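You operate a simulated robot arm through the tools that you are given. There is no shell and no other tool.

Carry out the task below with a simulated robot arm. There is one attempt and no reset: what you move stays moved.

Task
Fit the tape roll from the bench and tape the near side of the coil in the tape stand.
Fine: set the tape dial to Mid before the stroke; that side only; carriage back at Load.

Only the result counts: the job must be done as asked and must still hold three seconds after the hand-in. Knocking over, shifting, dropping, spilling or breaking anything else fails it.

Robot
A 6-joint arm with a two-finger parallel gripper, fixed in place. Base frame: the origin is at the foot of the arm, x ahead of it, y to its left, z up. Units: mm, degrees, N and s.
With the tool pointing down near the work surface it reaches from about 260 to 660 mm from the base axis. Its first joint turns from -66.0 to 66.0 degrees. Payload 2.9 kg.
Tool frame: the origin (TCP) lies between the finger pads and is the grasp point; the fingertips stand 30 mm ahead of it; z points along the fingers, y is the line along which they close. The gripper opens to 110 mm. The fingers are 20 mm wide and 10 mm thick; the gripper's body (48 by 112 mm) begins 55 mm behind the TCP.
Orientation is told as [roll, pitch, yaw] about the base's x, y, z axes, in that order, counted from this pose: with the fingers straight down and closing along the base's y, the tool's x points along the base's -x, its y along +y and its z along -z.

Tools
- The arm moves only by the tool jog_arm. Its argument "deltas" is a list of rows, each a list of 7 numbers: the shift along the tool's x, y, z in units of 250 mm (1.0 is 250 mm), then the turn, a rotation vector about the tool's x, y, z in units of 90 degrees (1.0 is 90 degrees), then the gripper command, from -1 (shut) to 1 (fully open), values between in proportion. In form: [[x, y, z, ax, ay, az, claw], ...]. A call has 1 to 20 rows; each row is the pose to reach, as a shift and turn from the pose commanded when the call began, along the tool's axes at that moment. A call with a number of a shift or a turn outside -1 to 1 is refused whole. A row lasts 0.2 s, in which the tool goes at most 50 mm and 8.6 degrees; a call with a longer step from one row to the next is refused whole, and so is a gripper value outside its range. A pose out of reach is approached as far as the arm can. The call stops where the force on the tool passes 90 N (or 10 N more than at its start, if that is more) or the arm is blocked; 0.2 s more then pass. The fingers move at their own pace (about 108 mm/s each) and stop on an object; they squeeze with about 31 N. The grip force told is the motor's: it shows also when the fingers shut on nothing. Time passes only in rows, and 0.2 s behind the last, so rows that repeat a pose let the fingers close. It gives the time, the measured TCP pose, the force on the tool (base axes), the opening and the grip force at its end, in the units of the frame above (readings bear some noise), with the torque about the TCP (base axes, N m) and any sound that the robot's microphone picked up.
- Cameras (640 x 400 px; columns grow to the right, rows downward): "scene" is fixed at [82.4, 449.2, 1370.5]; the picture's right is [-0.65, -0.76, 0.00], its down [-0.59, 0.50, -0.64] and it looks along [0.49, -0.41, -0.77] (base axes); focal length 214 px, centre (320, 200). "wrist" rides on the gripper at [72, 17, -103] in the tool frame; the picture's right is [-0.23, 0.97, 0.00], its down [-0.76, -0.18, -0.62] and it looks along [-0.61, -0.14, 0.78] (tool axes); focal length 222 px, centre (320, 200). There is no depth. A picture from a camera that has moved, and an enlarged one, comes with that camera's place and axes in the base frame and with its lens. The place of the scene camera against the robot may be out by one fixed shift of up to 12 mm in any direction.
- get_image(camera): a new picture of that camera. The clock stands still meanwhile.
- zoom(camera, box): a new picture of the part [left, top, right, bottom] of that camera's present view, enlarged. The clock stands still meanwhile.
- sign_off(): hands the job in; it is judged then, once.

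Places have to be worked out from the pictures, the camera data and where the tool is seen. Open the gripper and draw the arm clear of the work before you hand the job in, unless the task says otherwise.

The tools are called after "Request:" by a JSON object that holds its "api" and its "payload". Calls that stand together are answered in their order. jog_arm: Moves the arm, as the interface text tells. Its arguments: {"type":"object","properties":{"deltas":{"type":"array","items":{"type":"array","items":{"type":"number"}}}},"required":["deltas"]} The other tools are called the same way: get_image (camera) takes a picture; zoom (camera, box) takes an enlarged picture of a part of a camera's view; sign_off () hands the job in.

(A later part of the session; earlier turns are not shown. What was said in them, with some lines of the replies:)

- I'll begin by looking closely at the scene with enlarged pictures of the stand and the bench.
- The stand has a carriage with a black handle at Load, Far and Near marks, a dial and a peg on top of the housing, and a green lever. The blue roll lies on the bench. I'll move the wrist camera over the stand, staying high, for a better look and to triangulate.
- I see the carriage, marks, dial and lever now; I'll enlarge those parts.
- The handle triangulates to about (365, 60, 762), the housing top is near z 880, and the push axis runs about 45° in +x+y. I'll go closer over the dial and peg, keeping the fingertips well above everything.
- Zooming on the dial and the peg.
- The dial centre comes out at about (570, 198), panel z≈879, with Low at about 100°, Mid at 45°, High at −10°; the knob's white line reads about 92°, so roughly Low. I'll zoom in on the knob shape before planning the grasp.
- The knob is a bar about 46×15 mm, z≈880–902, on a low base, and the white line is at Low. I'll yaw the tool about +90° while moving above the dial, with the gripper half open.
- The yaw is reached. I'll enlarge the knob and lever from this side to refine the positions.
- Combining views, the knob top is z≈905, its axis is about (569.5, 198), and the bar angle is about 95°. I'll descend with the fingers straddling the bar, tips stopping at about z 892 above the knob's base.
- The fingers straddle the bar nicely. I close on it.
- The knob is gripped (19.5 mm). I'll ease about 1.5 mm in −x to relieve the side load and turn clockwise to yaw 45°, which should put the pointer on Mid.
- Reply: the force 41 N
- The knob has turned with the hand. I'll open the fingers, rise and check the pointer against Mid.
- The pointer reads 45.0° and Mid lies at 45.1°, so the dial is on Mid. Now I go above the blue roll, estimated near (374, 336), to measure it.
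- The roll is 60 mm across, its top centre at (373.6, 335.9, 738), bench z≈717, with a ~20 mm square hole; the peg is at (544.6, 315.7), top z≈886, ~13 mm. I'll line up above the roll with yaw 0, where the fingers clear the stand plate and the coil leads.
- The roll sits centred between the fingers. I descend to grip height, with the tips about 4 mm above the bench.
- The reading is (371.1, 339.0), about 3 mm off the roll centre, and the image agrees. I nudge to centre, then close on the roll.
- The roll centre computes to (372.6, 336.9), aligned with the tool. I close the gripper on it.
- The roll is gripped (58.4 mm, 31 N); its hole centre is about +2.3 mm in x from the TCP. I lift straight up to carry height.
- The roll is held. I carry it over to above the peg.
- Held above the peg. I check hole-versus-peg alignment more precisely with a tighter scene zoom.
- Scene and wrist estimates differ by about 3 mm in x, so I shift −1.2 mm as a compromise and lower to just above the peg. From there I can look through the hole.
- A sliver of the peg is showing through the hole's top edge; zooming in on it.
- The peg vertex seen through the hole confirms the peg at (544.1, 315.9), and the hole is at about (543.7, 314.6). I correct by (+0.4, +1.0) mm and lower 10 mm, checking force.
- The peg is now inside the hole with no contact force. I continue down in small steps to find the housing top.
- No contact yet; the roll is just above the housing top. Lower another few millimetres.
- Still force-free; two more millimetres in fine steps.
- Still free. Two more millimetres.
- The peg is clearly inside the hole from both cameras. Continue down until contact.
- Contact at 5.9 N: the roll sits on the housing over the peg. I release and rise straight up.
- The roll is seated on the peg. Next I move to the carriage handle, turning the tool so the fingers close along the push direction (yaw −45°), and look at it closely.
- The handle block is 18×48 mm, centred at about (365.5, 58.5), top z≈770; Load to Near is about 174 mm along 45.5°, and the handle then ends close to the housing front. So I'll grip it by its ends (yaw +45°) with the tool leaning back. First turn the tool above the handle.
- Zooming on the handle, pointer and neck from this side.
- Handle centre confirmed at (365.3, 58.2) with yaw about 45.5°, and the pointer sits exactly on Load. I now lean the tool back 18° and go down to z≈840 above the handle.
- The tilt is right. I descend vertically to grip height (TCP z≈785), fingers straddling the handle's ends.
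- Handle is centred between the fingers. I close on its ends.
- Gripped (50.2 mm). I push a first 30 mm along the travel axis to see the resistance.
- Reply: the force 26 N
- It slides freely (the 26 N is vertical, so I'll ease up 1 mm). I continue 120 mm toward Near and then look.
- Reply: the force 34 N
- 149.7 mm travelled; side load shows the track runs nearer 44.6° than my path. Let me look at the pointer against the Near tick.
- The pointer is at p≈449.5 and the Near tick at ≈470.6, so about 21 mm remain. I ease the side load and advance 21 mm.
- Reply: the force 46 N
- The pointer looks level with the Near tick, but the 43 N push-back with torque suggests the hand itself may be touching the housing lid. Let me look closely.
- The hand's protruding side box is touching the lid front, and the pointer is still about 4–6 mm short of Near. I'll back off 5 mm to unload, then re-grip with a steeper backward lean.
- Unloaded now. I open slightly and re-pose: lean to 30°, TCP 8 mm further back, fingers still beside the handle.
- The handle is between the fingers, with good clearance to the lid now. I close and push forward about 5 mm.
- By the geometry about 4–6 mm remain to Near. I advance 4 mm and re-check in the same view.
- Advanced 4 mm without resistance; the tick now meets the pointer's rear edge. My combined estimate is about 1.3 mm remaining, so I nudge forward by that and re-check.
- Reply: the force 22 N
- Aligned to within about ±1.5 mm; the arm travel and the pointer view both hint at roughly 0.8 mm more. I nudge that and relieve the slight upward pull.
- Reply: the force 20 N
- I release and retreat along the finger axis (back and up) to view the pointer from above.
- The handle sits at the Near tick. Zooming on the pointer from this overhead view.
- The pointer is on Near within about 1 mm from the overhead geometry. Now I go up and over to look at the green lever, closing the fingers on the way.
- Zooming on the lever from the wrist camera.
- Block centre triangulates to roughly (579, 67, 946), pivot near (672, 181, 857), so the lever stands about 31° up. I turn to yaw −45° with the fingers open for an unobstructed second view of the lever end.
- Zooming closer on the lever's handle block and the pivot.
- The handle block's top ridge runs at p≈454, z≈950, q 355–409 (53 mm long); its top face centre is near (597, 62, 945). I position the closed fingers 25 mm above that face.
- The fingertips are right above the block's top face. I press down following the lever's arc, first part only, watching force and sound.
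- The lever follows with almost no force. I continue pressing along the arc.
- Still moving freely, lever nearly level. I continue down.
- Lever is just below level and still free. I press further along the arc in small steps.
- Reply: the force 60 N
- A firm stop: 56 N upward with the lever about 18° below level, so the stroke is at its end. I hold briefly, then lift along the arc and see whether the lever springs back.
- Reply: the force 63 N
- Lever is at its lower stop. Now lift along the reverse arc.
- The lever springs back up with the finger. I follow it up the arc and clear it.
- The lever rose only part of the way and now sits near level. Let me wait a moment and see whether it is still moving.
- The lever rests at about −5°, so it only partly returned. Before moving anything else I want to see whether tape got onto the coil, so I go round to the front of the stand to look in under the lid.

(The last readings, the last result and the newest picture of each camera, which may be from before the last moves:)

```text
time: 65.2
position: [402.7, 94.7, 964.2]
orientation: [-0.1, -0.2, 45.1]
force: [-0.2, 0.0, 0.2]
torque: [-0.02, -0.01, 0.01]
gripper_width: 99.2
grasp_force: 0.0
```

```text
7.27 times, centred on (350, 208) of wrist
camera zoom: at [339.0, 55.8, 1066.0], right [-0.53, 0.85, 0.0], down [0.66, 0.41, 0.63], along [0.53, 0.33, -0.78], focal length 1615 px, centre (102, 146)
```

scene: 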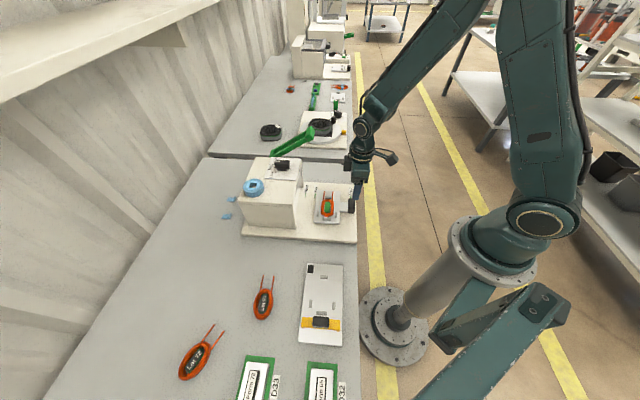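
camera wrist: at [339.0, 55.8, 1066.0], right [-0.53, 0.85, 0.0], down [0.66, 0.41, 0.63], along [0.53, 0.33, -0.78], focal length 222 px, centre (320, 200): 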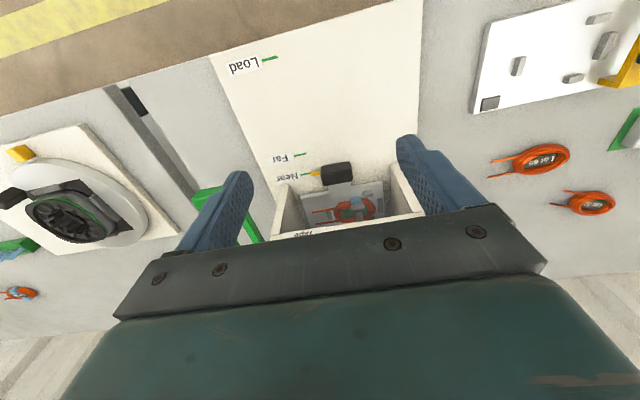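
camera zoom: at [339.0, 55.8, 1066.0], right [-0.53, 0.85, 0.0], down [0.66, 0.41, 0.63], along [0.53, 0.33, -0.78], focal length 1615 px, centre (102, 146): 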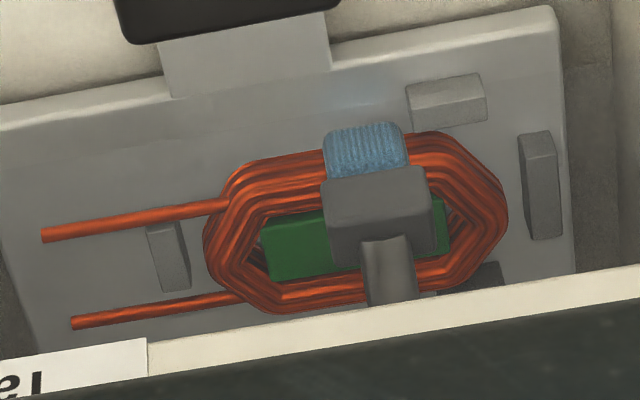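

The blue tape is on the near side of the coil, but the tape head appears to rest on it with the lever at level. So I should raise the lever again before moving the carriage: I'll grip the lever's block by its two ends (yaw 45°) and lift it. First position above it.

Request:
{"api": "jog_arm", "payload": {"deltas": [[-0.06, -0.127, 0, 0, 0, 0, 0.35], [-0.12, -0.254, 0, 0, 0, 0, 0.35], [-0.18, -0.38, 0.02, 0, 0, 0, 0.35], [-0.24, -0.507, 0.07, 0, 0, 0, 0.35], [-0.301, -0.634, 0.12, 0, 0, 0, 0.35], [-0.301, -0.634, 0.12, 0, 0, 0, 0.35]]}}

Request:
{"api": "get_image", "payload": {"camera": "wrist"}}

Request:
{"api": "zoom", "payload": {"camera": "scene", "box": [250, 90, 370, 190]}}

```text
time: 66.6
position: [568.1, 35.5, 935.6]
orientation: [0.1, -0.2, 45.0]
force: [0.1, -1.1, -0.5]
torque: [-0.01, 0.0, 0.03]
gripper_width: 74.3
grasp_force: 0.0
```

```text
taken
camera wrist: at [504.3, -3.8, 1038.0], right [-0.53, 0.85, 0.0], down [0.66, 0.41, 0.63], along [0.53, 0.33, -0.78], focal length 222 px, centre (320, 200)
```

wrist: 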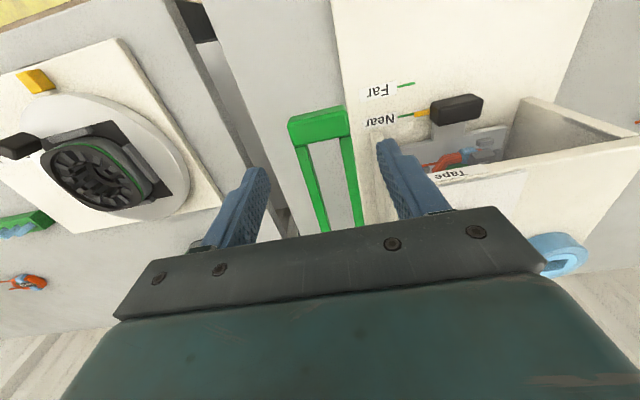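

```text
4.00 times, centred on (310, 140) of scene
camera zoom: at [82.4, 449.2, 1370.5], right [-0.65, -0.76, 0.0], down [-0.59, 0.5, -0.64], along [0.49, -0.41, -0.77], focal length 858 px, centre (360, 440)
```

zoom: 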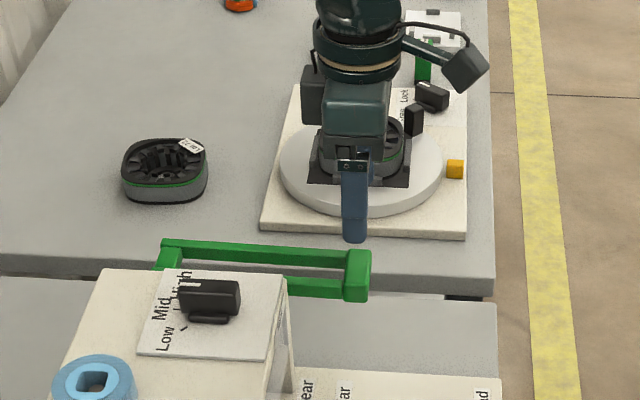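

Zooming on the lever block to locate it precisely between the fingers, and on the tape head.

Request:
{"api": "zoom", "payload": {"camera": "wrist", "box": [260, 90, 420, 210]}}

Request:
{"api": "zoom", "payload": {"camera": "wrist", "box": [390, 80, 550, 190]}}

```text
3.33 times, centred on (340, 150) of wrist
camera zoom: at [504.3, -3.8, 1038.0], right [-0.53, 0.85, 0.0], down [0.66, 0.41, 0.63], along [0.53, 0.33, -0.78], focal length 740 px, centre (253, 367)
```

zoom: 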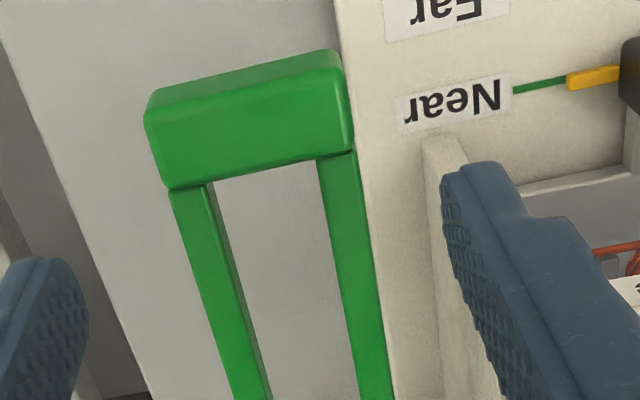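

```text
3.64 times, centred on (470, 135) of wrist
camera zoom: at [504.3, -3.8, 1038.0], right [-0.53, 0.85, 0.0], down [0.66, 0.41, 0.63], along [0.53, 0.33, -0.78], focal length 808 px, centre (-226, 436)
```

zoom: 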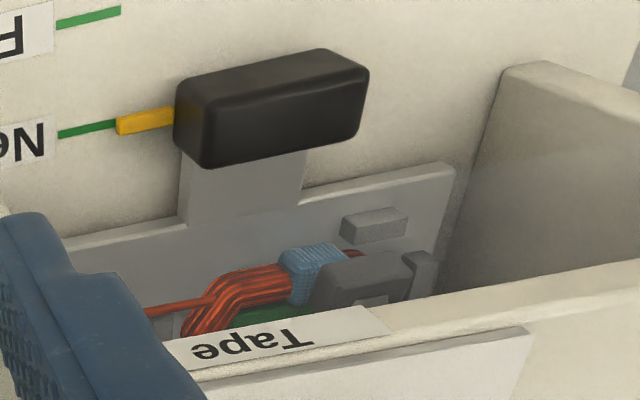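

The block is centred at (568, 35), 52 mm across between the fingers. I descend to its level.

Request:
{"api": "jog_arm", "payload": {"deltas": [[0, 0, 0.08, 0, 0, 0, 0.35], [0, 0, 0.16, 0, 0, 0, 0.35], [0, 0, 0.24, 0, 0, 0, 0.35], [0, 0, 0.31, 0, 0, 0, 0.35], [0, 0, 0.31, 0, 0, 0, 0.35]]}}

Request:
{"api": "get_image", "payload": {"camera": "wrist"}}

Request:
{"api": "zoom", "payload": {"camera": "scene", "box": [250, 90, 370, 190]}}

```text
time: 67.8
position: [566.8, 34.1, 857.9]
orientation: [0.0, -0.2, 45.0]
force: [0.5, 0.6, 0.7]
torque: [0.03, 0.01, 0.02]
gripper_width: 74.2
grasp_force: 0.1
```

```text
taken
camera wrist: at [503.2, -5.5, 960.4], right [-0.53, 0.85, 0.0], down [0.66, 0.41, 0.63], along [0.53, 0.33, -0.78], focal length 222 px, centre (320, 200)
```

wrist: 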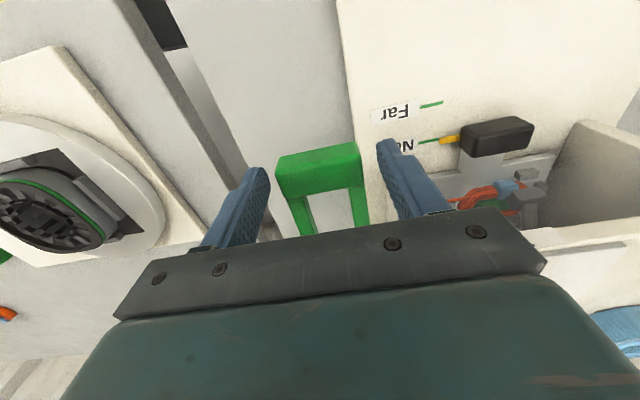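

```text
4.00 times, centred on (310, 140) of scene
camera zoom: at [82.4, 449.2, 1370.5], right [-0.65, -0.76, 0.0], down [-0.59, 0.5, -0.64], along [0.49, -0.41, -0.77], focal length 858 px, centre (360, 440)
```

zoom: 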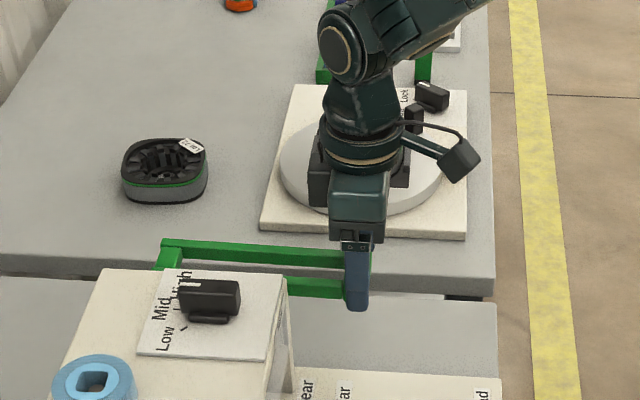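

Zooming in to verify the block's height relative to the fingertips before closing.

Request:
{"api": "zoom", "payload": {"camera": "wrist", "box": [240, 120, 420, 240]}}

Request:
{"api": "zoom", "payload": {"camera": "scene", "box": [320, 140, 360, 175]}}

```text
3.33 times, centred on (330, 180) of wrist
camera zoom: at [503.2, -5.5, 960.4], right [-0.53, 0.85, 0.0], down [0.66, 0.41, 0.63], along [0.53, 0.33, -0.78], focal length 740 px, centre (287, 267)
```

zoom: 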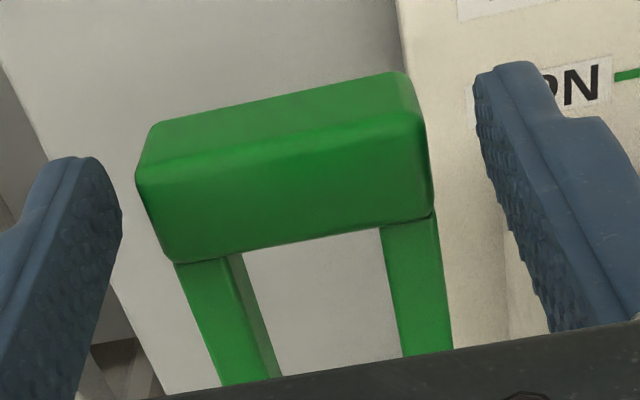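

```text
11.43 times, centred on (340, 158) of scene
camera zoom: at [82.4, 449.2, 1370.5], right [-0.65, -0.76, 0.0], down [-0.59, 0.5, -0.64], along [0.49, -0.41, -0.77], focal length 2451 px, centre (91, 686)
```

zoom: 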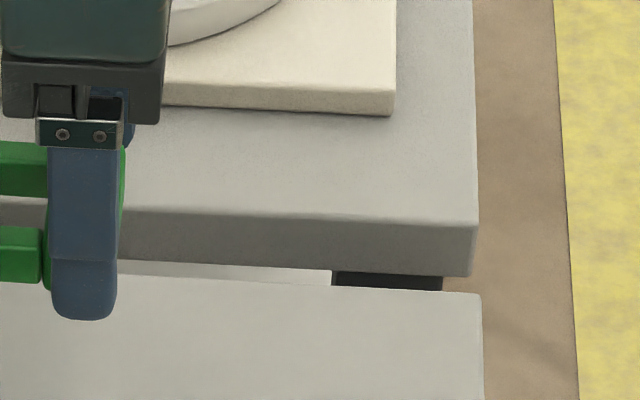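

Block top is z≈839, centre p≈424; I shift 2 mm forward, lower 5 mm, then close on its ends.

Request:
{"api": "jog_arm", "payload": {"deltas": [[-0.008, 0, 0.02, 0, 0, 0, 0.35], [-0.008, 0, 0.02, 0, 0, 0, 0.35], [-0.008, 0, 0.02, 0, 0, 0, -1], [-0.008, 0, 0.02, 0, 0, 0, -1], [-0.008, 0, 0.02, 0, 0, 0, -1]]}}

Request:
{"api": "zoom", "payload": {"camera": "wrist", "box": [240, 120, 420, 240]}}

```text
time: 69.0
position: [570.1, 35.5, 853.5]
orientation: [-0.1, -0.2, 44.9]
force: [8.4, -6.0, -2.9]
torque: [-0.53, 0.21, -0.01]
gripper_width: 55.8
grasp_force: 45.3
```

```text
3.33 times, centred on (330, 180) of wrist
camera zoom: at [505.4, -4.1, 955.7], right [-0.53, 0.85, 0.0], down [0.66, 0.41, 0.63], along [0.53, 0.33, -0.78], focal length 740 px, centre (287, 267)
```

zoom: 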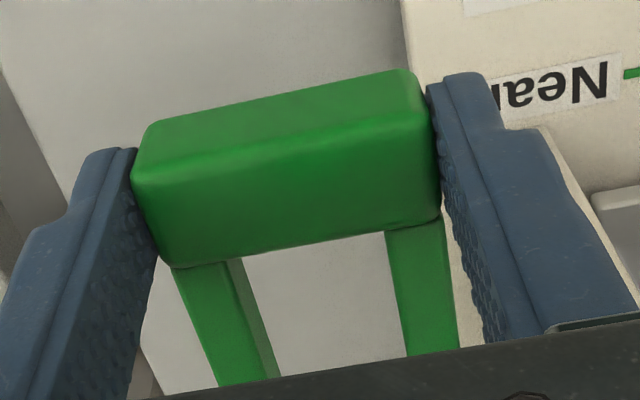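

Gripped (55.8 mm). I lift along the lever's arc, first part, checking the force.

Request:
{"api": "jog_arm", "payload": {"deltas": [[-0.001, 0, -0.033, 0, 0, 0, -1], [-0.003, 0, -0.066, 0, 0, 0, -1], [-0.007, 0, -0.1, 0, 0, 0, -1], [-0.0116, 0, -0.132, 0, 0, 0, -1], [-0.018, 0, -0.165, 0, 0, 0, -1], [-0.026, 0, -0.197, 0, 0, 0, -1], [-0.026, 0, -0.197, 0, 0, 0, -1]]}}

Request:
{"api": "zoom", "payload": {"camera": "scene", "box": [230, 90, 370, 200]}}

Request:
{"api": "zoom", "payload": {"camera": "wrist", "box": [400, 100, 600, 230]}}

```text
time: 70.6
position: [575.2, 39.6, 902.6]
orientation: [-0.2, -0.1, 44.7]
force: [6.7, -21.1, -4.3]
torque: [-1.11, 0.94, 0.41]
gripper_width: 55.7
grasp_force: 45.4
```

```text
3.64 times, centred on (300, 145) of scene
camera zoom: at [82.7, 448.8, 1370.7], right [-0.65, -0.76, 0.0], down [-0.59, 0.5, -0.64], along [0.49, -0.41, -0.77], focal length 780 px, centre (393, 400)
```

zoom: 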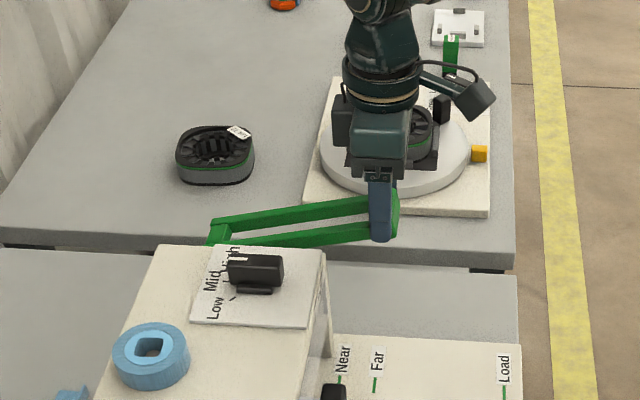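

```text
3.08 times, centred on (500, 165) of wrist
camera zoom: at [510.8, 1.3, 1004.2], right [-0.52, 0.85, 0.0], down [0.66, 0.41, 0.62], along [0.53, 0.33, -0.78], focal length 684 px, centre (-234, 308)
```

zoom: 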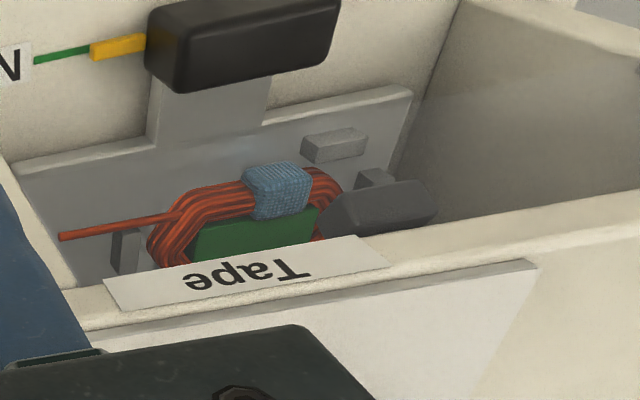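

The head lifts with the lever and the tape is clearly wrapped on the near side. I raise the lever the rest of the way to its original angle.

Request:
{"api": "jog_arm", "payload": {"deltas": [[-0.009, -0.003, -0.032, 0, 0, 0, -1], [-0.02, -0.005, -0.064, 0, 0, 0, -1], [-0.033, -0.005, -0.095, 0, 0, 0, -1], [-0.046, -0.005, -0.125, 0, 0, 0, -1], [-0.061, -0.005, -0.155, 0, 0, 0, -1], [-0.076, -0.005, -0.184, 0, 0, 0, -1], [-0.088, -0.005, -0.204, 0, 0, 0, -1], [-0.088, -0.005, -0.204, 0, 0, 0, -1]]}}

Request:
{"api": "zoom", "payload": {"camera": "scene", "box": [230, 90, 370, 200]}}

```text
time: 72.4
position: [589.5, 55.7, 949.1]
orientation: [-0.1, -0.2, 45.0]
force: [22.0, -14.0, -12.1]
torque: [-1.0, 0.61, 0.23]
gripper_width: 56.0
grasp_force: 45.0
```

```text
3.64 times, centred on (300, 145) of scene
camera zoom: at [83.2, 448.9, 1370.6], right [-0.65, -0.76, 0.0], down [-0.59, 0.5, -0.64], along [0.49, -0.41, -0.77], focal length 780 px, centre (393, 400)
```

zoom: 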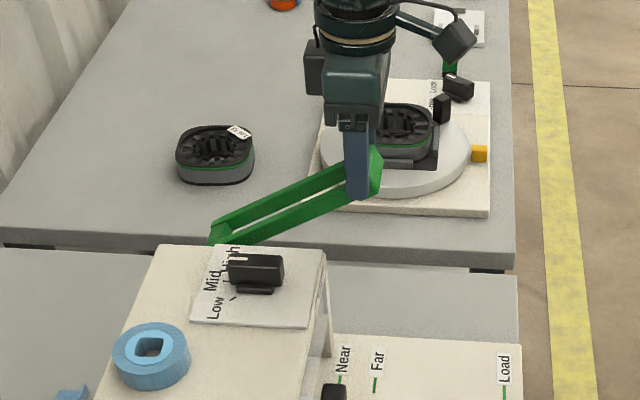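

Nearly at the original angle. I raise it the last few millimetres, then open and retreat upward.

Request:
{"api": "jog_arm", "payload": {"deltas": [[-0.008, -0.003, -0.014, 0, 0, 0, -1], [-0.017, -0.005, -0.028, 0, 0, 0, -1], [-0.017, -0.005, -0.028, 0, 0, 0, -1]]}}

Request:
{"api": "zoom", "payload": {"camera": "scene", "box": [220, 120, 380, 250]}}

```text
time: 73.2
position: [592.4, 57.7, 957.2]
orientation: [0.1, -0.1, 45.2]
force: [6.2, -0.6, -10.9]
torque: [-0.81, 0.79, -0.63]
gripper_width: 55.6
grasp_force: 44.9
```

```text
3.08 times, centred on (300, 185) of scene
camera zoom: at [82.7, 449.3, 1370.5], right [-0.65, -0.76, 0.0], down [-0.59, 0.5, -0.64], along [0.49, -0.41, -0.77], focal length 660 px, centre (382, 246)
```

zoom: 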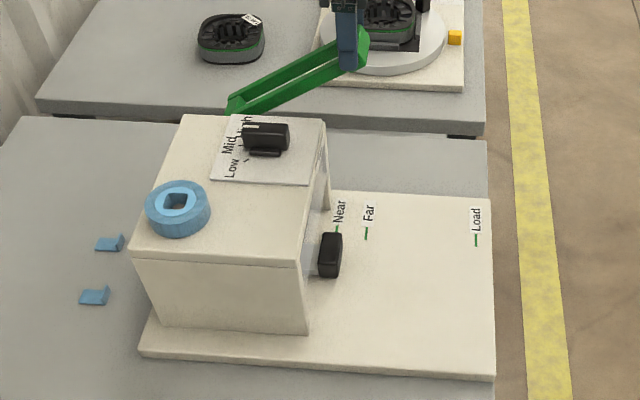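

The lever is back at its starting angle. I open and rise clear of it.

Request:
{"api": "jog_arm", "payload": {"deltas": [[0, 0, 0, 0, 0, 0, 0.35], [0, 0, 0, 0, 0, 0, 0.35], [0, 0, -0.08, 0, 0, 0, 0.35], [0, 0, -0.2, 0, 0, 0, 0.35], [0, 0, -0.32, 0, 0, 0, 0.35], [0, 0, -0.32, 0, 0, 0, 0.35]]}}

Request:
{"api": "zoom", "payload": {"camera": "scene", "box": [220, 120, 380, 250]}}

Request:
{"api": "get_image", "payload": {"camera": "wrist"}}

```text
time: 74.6
position: [591.5, 56.5, 1040.0]
orientation: [0.0, -0.2, 45.0]
force: [0.5, 0.3, 0.3]
torque: [0.0, 0.02, -0.03]
gripper_width: 74.1
grasp_force: 0.0
```

```text
3.08 times, centred on (300, 185) of scene
camera zoom: at [82.4, 449.2, 1370.5], right [-0.65, -0.76, 0.0], down [-0.59, 0.5, -0.64], along [0.49, -0.41, -0.77], focal length 660 px, centre (382, 246)
```

zoom: 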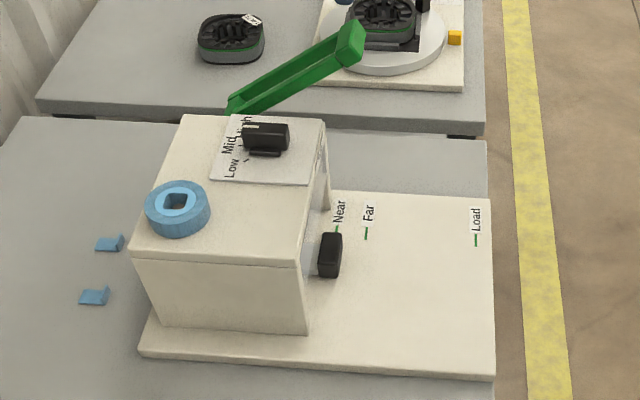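

```text
taken
camera wrist: at [528.6, 17.7, 1143.8], right [-0.53, 0.85, 0.0], down [0.66, 0.41, 0.63], along [0.53, 0.33, -0.78], focal length 222 px, centre (320, 200)
```

wrist: 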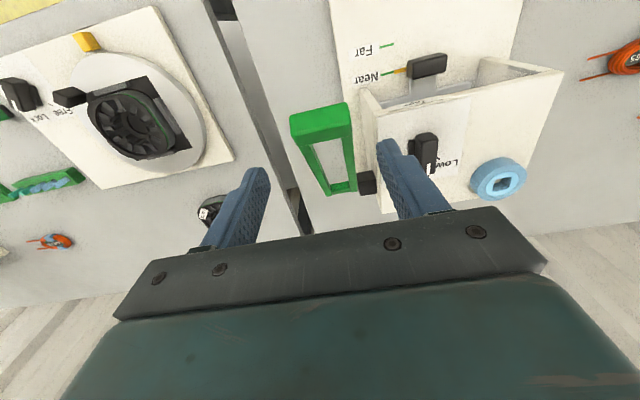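

The lever is exactly as at the start. Now for the carriage: I go back in front of the stand, above the approach line to the handle.

Request:
{"api": "jog_arm", "payload": {"deltas": [[0.0625, 0.16, 0, 0, 0, 0, 0.13], [0.125, 0.32, 0, 0, 0, 0, 0.13], [0.1875, 0.48, 0.05, 0, 0, 0, 0.13], [0.25, 0.639, 0.12, 0, 0, 0, 0.13], [0.25, 0.639, 0.28, 0, 0, -0.0055, 0.13], [0.25, 0.639, 0.43, 0, 0, -0.0055, 0.13], [0.25, 0.639, 0.586, 0, 0, -0.0055, 0.13], [0.25, 0.639, 0.586, 0, 0, -0.0055, 0.13]]}}

Request:
{"api": "zoom", "payload": {"camera": "wrist", "box": [230, 120, 430, 230]}}

```text
time: 76.4
position: [432.5, 127.7, 891.7]
orientation: [0.0, -0.2, 45.5]
force: [-0.6, 0.1, -0.5]
torque: [-0.04, -0.02, 0.01]
gripper_width: 62.4
grasp_force: 0.0
```

```text
3.20 times, centred on (330, 175) of wrist
camera zoom: at [369.4, 88.6, 995.2], right [-0.54, 0.84, 0.0], down [0.66, 0.42, 0.63], along [0.53, 0.33, -0.78], focal length 711 px, centre (288, 280)
```

zoom: 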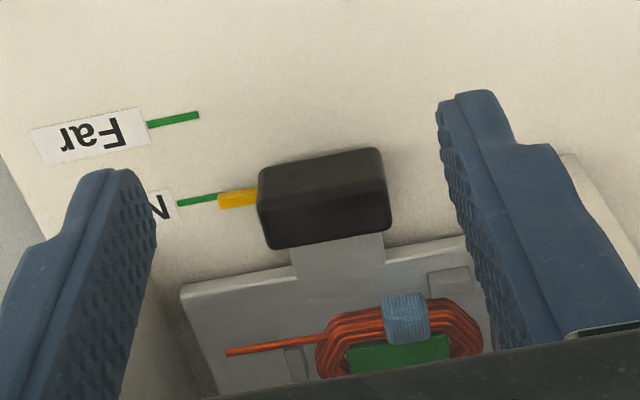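

The tape is neatly on the near side only. I tilt the tool back 30° again and correct the small lateral offset.

Request:
{"api": "jog_arm", "payload": {"deltas": [[0, -0.006, -0.004, 0, -0.085, 0, 0.13], [0, -0.012, -0.008, 0, -0.17, 0, 0.13], [0, -0.0124, -0.008, 0, -0.25, 0, 0.13], [0, -0.0124, -0.008, 0, -0.331, 0, 0.13], [0, -0.0124, -0.008, 0, -0.331, 0, 0.13]]}}

Request:
{"api": "get_image", "payload": {"camera": "wrist"}}

```text
time: 77.6
position: [438.6, 126.1, 894.6]
orientation: [-0.1, -30.1, 45.5]
force: [0.3, 0.6, 0.3]
torque: [-0.01, -0.02, -0.04]
gripper_width: 62.3
grasp_force: 0.0
```

```text
taken
camera wrist: at [345.1, 55.8, 946.8], right [-0.56, 0.82, 0.11], down [0.37, 0.12, 0.92], along [0.74, 0.55, -0.37], focal length 222 px, centre (320, 200)
```

wrist: 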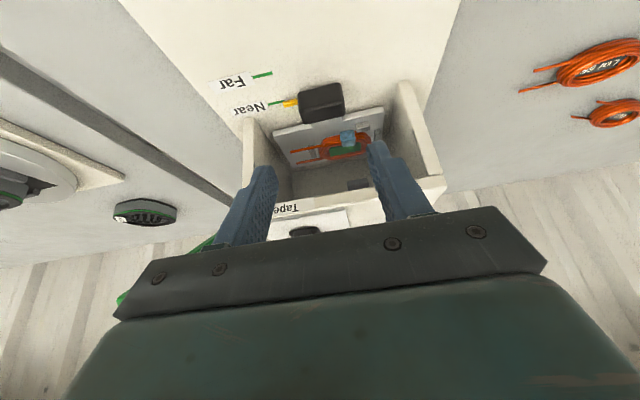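

I approach along the finger axis to the earlier grip position around the handle.

Request:
{"api": "jog_arm", "payload": {"deltas": [[0.004, 0.002, 0.12, 0, 0, 0, 0.13], [0.007, 0.004, 0.24, 0, 0, 0, 0.13], [0.01, 0.005, 0.34, 0, 0, 0, 0.13], [0.012, 0.006, 0.43, 0, 0, 0, 0.13], [0.014, 0.006, 0.497, 0, 0, 0, 0.13], [0.014, 0.006, 0.497, 0, 0, 0, 0.13]]}}

Request:
{"api": "get_image", "payload": {"camera": "wrist"}}

Request:
{"api": "zoom", "payload": {"camera": "scene", "box": [280, 150, 350, 220]}}

```text
time: 79.0
position: [478.5, 169.4, 783.2]
orientation: [-0.1, -30.0, 45.5]
force: [0.1, -0.7, 0.3]
torque: [-0.01, 0.01, -0.01]
gripper_width: 62.3
grasp_force: 0.1
```

```text
taken
camera wrist: at [385.9, 99.9, 836.1], right [-0.56, 0.82, 0.11], down [0.37, 0.12, 0.92], along [0.74, 0.55, -0.37], focal length 222 px, centre (320, 200)
```

wrist: 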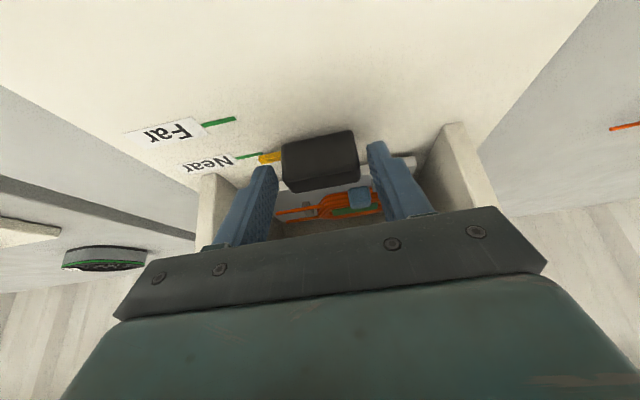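

```text
5.71 times, centred on (315, 185) of scene
camera zoom: at [82.4, 449.2, 1370.5], right [-0.65, -0.76, 0.0], down [-0.59, 0.5, -0.64], along [0.49, -0.41, -0.77], focal length 1226 px, centre (349, 286)
```

zoom: 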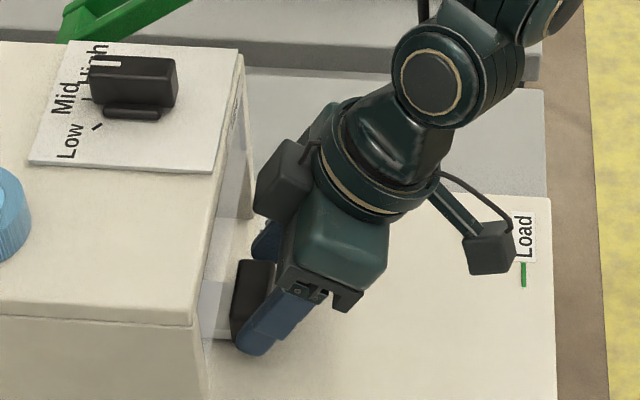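

Handle is between the fingers again; I close on it.

Request:
{"api": "jog_arm", "payload": {"deltas": [[0, 0, 0, 0, 0, 0, -1], [0, 0, 0, 0, 0, 0, -1], [0, 0, 0, 0, 0, 0, -1]]}}

Request:
{"api": "zoom", "payload": {"camera": "wrist", "box": [220, 120, 420, 230]}}

```text
time: 79.8
position: [477.8, 170.7, 782.3]
orientation: [-0.1, -30.0, 45.5]
force: [-2.7, 4.7, -5.4]
torque: [0.58, -0.62, -0.55]
gripper_width: 49.7
grasp_force: 45.0
```

```text
3.20 times, centred on (320, 175) of wrist
camera zoom: at [385.5, 100.1, 836.2], right [-0.56, 0.82, 0.11], down [0.37, 0.12, 0.92], along [0.74, 0.55, -0.37], focal length 711 px, centre (320, 280)
```

zoom: 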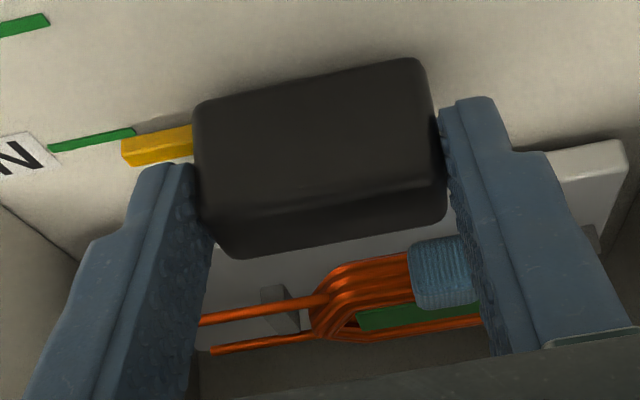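

Gripped (49.7 mm). I pull the carriage back 150 mm along its track toward Load.

Request:
{"api": "jog_arm", "payload": {"deltas": [[0.0433, 0.0007, -0.025, 0, 0, 0, -1], [0.13, 0.002, -0.075, 0, 0, 0, -1], [0.2165, 0.0033, -0.125, 0, 0, 0, -1], [0.303, 0.0046, -0.175, 0, 0, 0, -1], [0.39, 0.0059, -0.225, 0, 0, 0, -1], [0.4763, 0.0072, -0.275, 0, 0, 0, -1], [0.5196, 0.0079, -0.3, 0, 0, 0, -1], [0.5196, 0.0079, -0.3, 0, 0, 0, -1]]}}

Request:
{"api": "zoom", "payload": {"camera": "wrist", "box": [200, 110, 420, 230]}}

Request:
{"api": "zoom", "payload": {"camera": "scene", "box": [270, 130, 390, 240]}}

```text
time: 81.6
position: [369.6, 60.7, 783.4]
orientation: [0.4, -29.6, 45.5]
force: [-13.7, 13.6, -29.3]
torque: [0.08, 0.13, -0.54]
gripper_width: 49.7
grasp_force: 45.0
```

```text
2.91 times, centred on (310, 170) of wrist
camera zoom: at [278.4, -7.9, 837.4], right [-0.56, 0.82, 0.12], down [0.38, 0.13, 0.92], along [0.74, 0.56, -0.38], focal length 646 px, centre (349, 287)
```

zoom: 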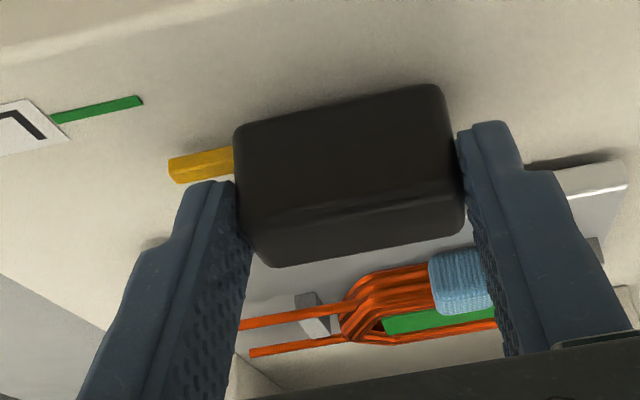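

```text
3.64 times, centred on (330, 185) of scene
camera zoom: at [82.4, 449.6, 1370.4], right [-0.65, -0.76, 0.0], down [-0.59, 0.5, -0.64], along [0.49, -0.41, -0.77], focal length 780 px, centre (284, 254)
```

zoom: 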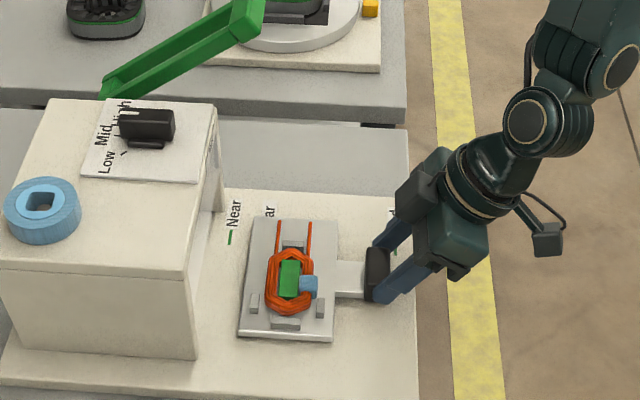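

About 21 mm remain to Load; the tape is on the handle-side of the coil. I pull another 19 mm with small load corrections.

Request:
{"api": "jog_arm", "payload": {"deltas": [[0.0229, 0.004, -0.0103, 0, 0, 0, -1], [0.0447, 0.006, -0.0229, 0, 0, 0, -1], [0.0672, 0.006, -0.0356, 0, 0, 0, -1], [0.0672, 0.006, -0.0356, 0, 0, 0, -1]]}}

Request:
{"api": "zoom", "payload": {"camera": "wrist", "box": [200, 120, 300, 190]}}

Request:
{"api": "zoom", "payload": {"camera": "scene", "box": [300, 150, 380, 230]}}

```text
time: 82.6
position: [358.3, 50.3, 784.1]
orientation: [0.0, -29.9, 45.5]
force: [-8.6, 9.5, -3.5]
torque: [-0.26, 1.44, -0.3]
gripper_width: 50.1
grasp_force: 45.2
```

```text
5.71 times, centred on (250, 155) of wrist
camera zoom: at [265.7, -19.7, 836.8], right [-0.56, 0.82, 0.11], down [0.37, 0.12, 0.92], along [0.74, 0.55, -0.37], focal length 1269 px, centre (720, 457)
```

zoom: 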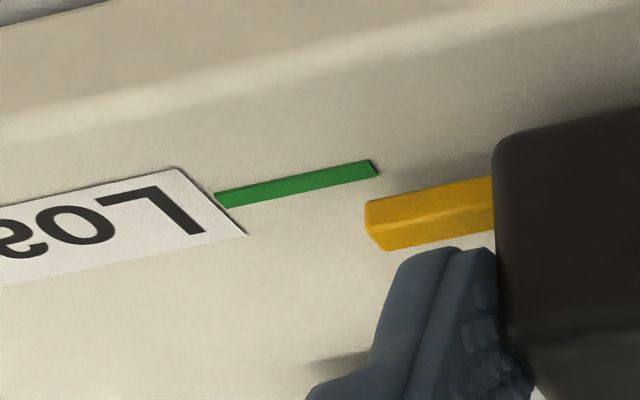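

```text
5.00 times, centred on (340, 190) of scene
camera zoom: at [82.3, 449.4, 1370.5], right [-0.65, -0.76, 0.0], down [-0.59, 0.5, -0.64], along [0.49, -0.41, -0.77], focal length 1072 px, centre (220, 250)
```

zoom: 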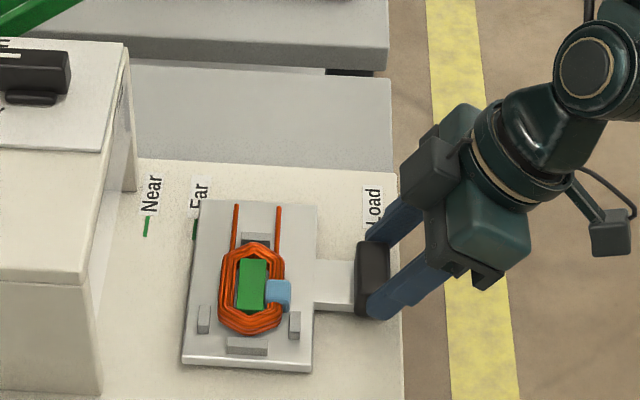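

About 4 mm remain by both pointer view and arm travel. I pull 3.8 mm more.

Request:
{"api": "jog_arm", "payload": {"deltas": [[0.0066, 0.0025, -0.0038, 0, 0, 0, -1], [0.0132, 0.003, -0.0076, 0, 0, 0, -1], [0.0132, 0.003, -0.0076, 0, 0, 0, -1]]}}

Request:
{"api": "zoom", "payload": {"camera": "wrist", "box": [200, 120, 300, 190]}}

```text
time: 83.4
position: [354.8, 47.3, 784.5]
orientation: [-0.1, -29.8, 45.6]
force: [2.7, 5.5, -30.8]
torque: [0.43, 0.21, -0.86]
gripper_width: 49.8
grasp_force: 44.6
```

```text
5.71 times, centred on (250, 155) of wrist
camera zoom: at [263.0, -22.1, 837.2], right [-0.56, 0.82, 0.11], down [0.37, 0.13, 0.92], along [0.74, 0.55, -0.38], focal length 1269 px, centre (720, 457)
```

zoom: 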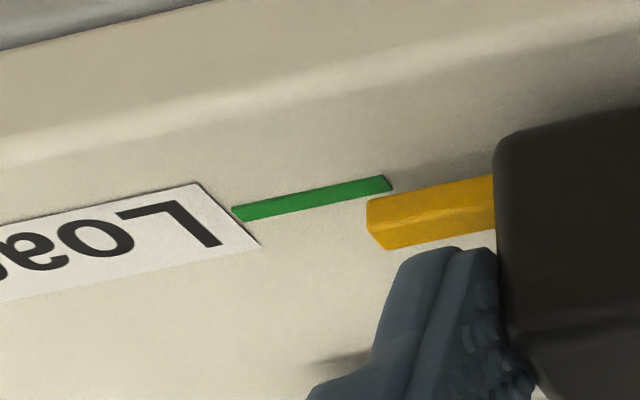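

The pointer is within about 1 mm of Load. A final 0.8 mm pull with vertical relief, then I release and check from above.

Request:
{"api": "jog_arm", "payload": {"deltas": [[0.0042, 0, 0.0008, 0, 0, 0, -1], [0.0042, 0, 0.0008, 0, 0, 0, -1], [0.0042, 0, 0.0008, 0, 0, 0, 0.13], [0.0042, 0, 0.0008, 0, 0, 0, 0.13], [0.0042, 0, -0.1, 0, 0, 0, 0.13], [0.0042, 0, -0.25, 0, 0, 0, 0.13], [0.0042, 0, -0.35, 0, 0.085, 0, 0.13], [0.0042, 0, -0.35, 0, 0.17, 0, 0.13], [0.0042, 0, -0.35, 0, 0.25, 0, 0.13], [0.0042, 0, -0.35, 0, 0.331, 0, 0.13], [0.0042, 0, -0.35, 0, 0.331, 0, 0.13]]}}

Request:
{"api": "get_image", "payload": {"camera": "wrist"}}

Request:
{"api": "zoom", "payload": {"camera": "scene", "box": [290, 170, 370, 220]}}

```text
time: 85.8
position: [323.2, 14.5, 860.3]
orientation: [0.0, -0.1, 45.5]
force: [0.2, 0.2, -0.3]
torque: [0.0, -0.02, 0.02]
gripper_width: 62.0
grasp_force: 0.0
```

```text
taken
camera wrist: at [259.7, -25.3, 963.4], right [-0.53, 0.85, 0.0], down [0.66, 0.42, 0.62], along [0.53, 0.33, -0.78], focal length 222 px, centre (320, 200)
```

wrist: 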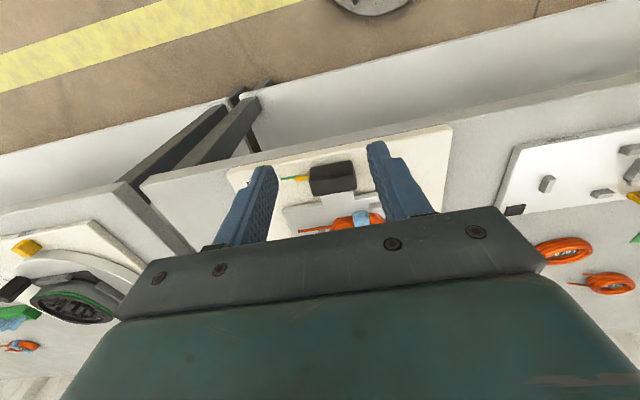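

```text
8.00 times, centred on (330, 195) of scene
camera zoom: at [82.4, 449.2, 1370.5], right [-0.65, -0.76, 0.0], down [-0.59, 0.5, -0.64], along [0.49, -0.41, -0.77], focal length 1716 px, centre (240, 240)
```

zoom: 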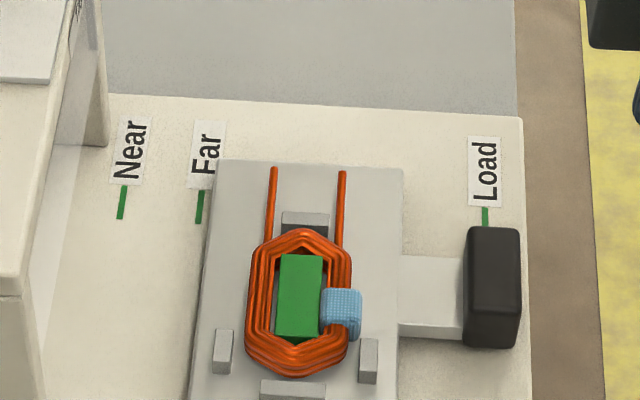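

The carriage view is identical to the initial Load picture, with tape only on the near side. I raise the arm clear with the gripper open.

Request:
{"api": "jog_arm", "payload": {"deltas": [[0, 0, -0.15, 0, 0, 0, 0.5], [0, 0, -0.34, 0, 0, 0, 1], [0, 0, -0.53, 0, 0, 0, 1], [0, 0, -0.72, 0, 0, 0, 1], [0, 0, -0.9, 0, 0, 0, 1], [0, 0, -1.0, 0, 0, 0, 1], [0, 0, -1.0, 0, 0, 0, 1]]}}

Request:
{"api": "get_image", "payload": {"camera": "scene"}}

Request:
{"api": "zoom", "payload": {"camera": "scene", "box": [220, 120, 380, 250]}}

Request:
{"api": "zoom", "payload": {"camera": "scene", "box": [160, 230, 380, 400]}}

Request:
{"api": "zoom", "payload": {"camera": "scene", "box": [240, 145, 310, 205]}}

```text
time: 87.4
position: [320.3, 14.5, 1107.9]
orientation: [0.0, -0.2, 45.6]
force: [-0.3, -0.2, 0.6]
torque: [-0.01, 0.02, -0.01]
gripper_width: 110.2
grasp_force: 0.1
```

```text
taken
```

scene: 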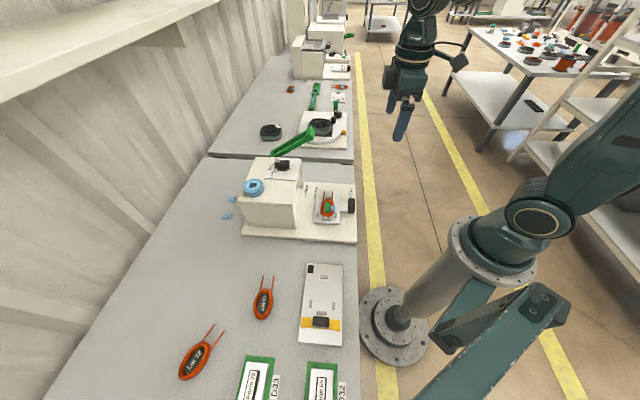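

```text
3.08 times, centred on (300, 185) of scene
camera zoom: at [82.4, 449.2, 1370.5], right [-0.65, -0.76, 0.0], down [-0.59, 0.5, -0.64], along [0.49, -0.41, -0.77], focal length 660 px, centre (382, 246)
```

zoom: 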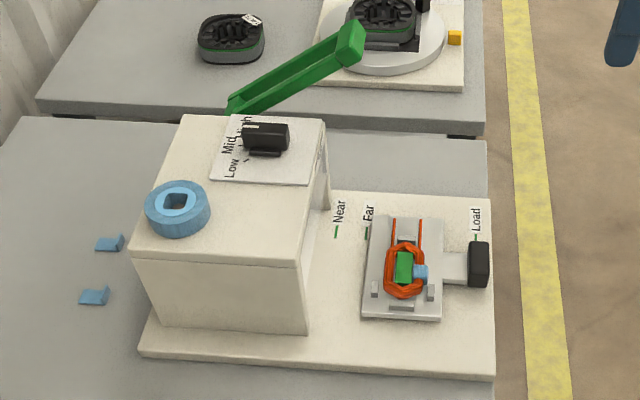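

```text
2.35 times, centred on (270, 315) of scene
camera zoom: at [82.4, 449.2, 1370.5], right [-0.65, -0.76, 0.0], down [-0.59, 0.5, -0.64], along [0.49, -0.41, -0.77], focal length 505 px, centre (438, -71)
```

zoom: 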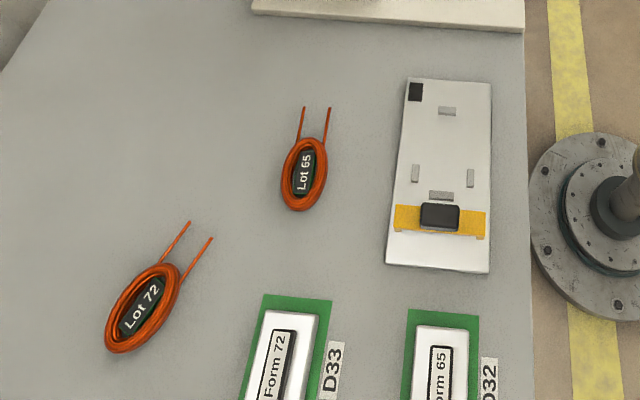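

```text
6.67 times, centred on (275, 175) of scene
camera zoom: at [82.4, 449.2, 1370.5], right [-0.65, -0.76, 0.0], down [-0.59, 0.5, -0.64], along [0.49, -0.41, -0.77], focal length 1430 px, centre (620, 367)
```

zoom: 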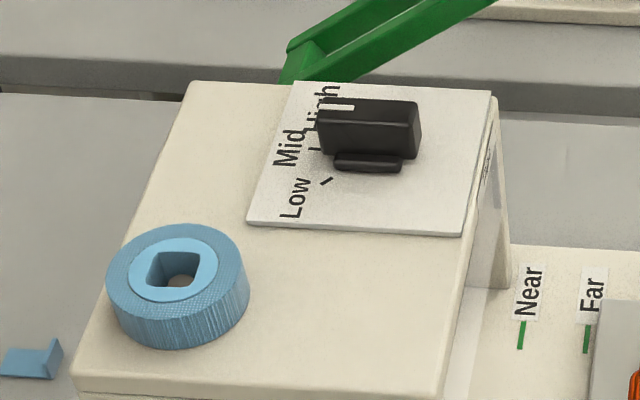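

Everything checks out: the roll is on the peg, the dial is at Mid, and the tape is on the near side only. The carriage is back at Load, the lever is up, nothing else has moved, and the arm is clear with the gripper open. I'm handing in.

Request:
{"api": "sign_off", "payload": {}}

```text
The job is handed in.
```

The near side of the coil is taped, and the job is handed in. I haven't seen a judging result yet.

- **Tape roll:** it is seated on the peg on top of the tape stand.
- **Dial:** I turned it from Low to Mid before the stroke. The pointer read 45.0°, against about 45.1° for the Mid mark.
- **Stroke:** I moved the carriage to the Near mark, within about 1 mm, and pressed the green lever down to its stop once. Blue tape is on the handle side of the coil and nowhere else.
- **Carriage:** it is back at Load, and the scene picture matches the one from the start.

Two things you might not expect:

- **Lid contact:** on the way in to Near, the hand touched the front of the stand's lid with about 43 N. I backed off and gripped again at a steeper angle. Later pictures show no sign that the stand moved.
- **Lever:** after the stroke it stayed near level with the tape head resting on the coil. I lifted it back to its starting angle before pulling the carriage out, so the tape would not drag.

The loose coils, the tray and the forms near the stand are where they were. The arm is clear with the gripper open.
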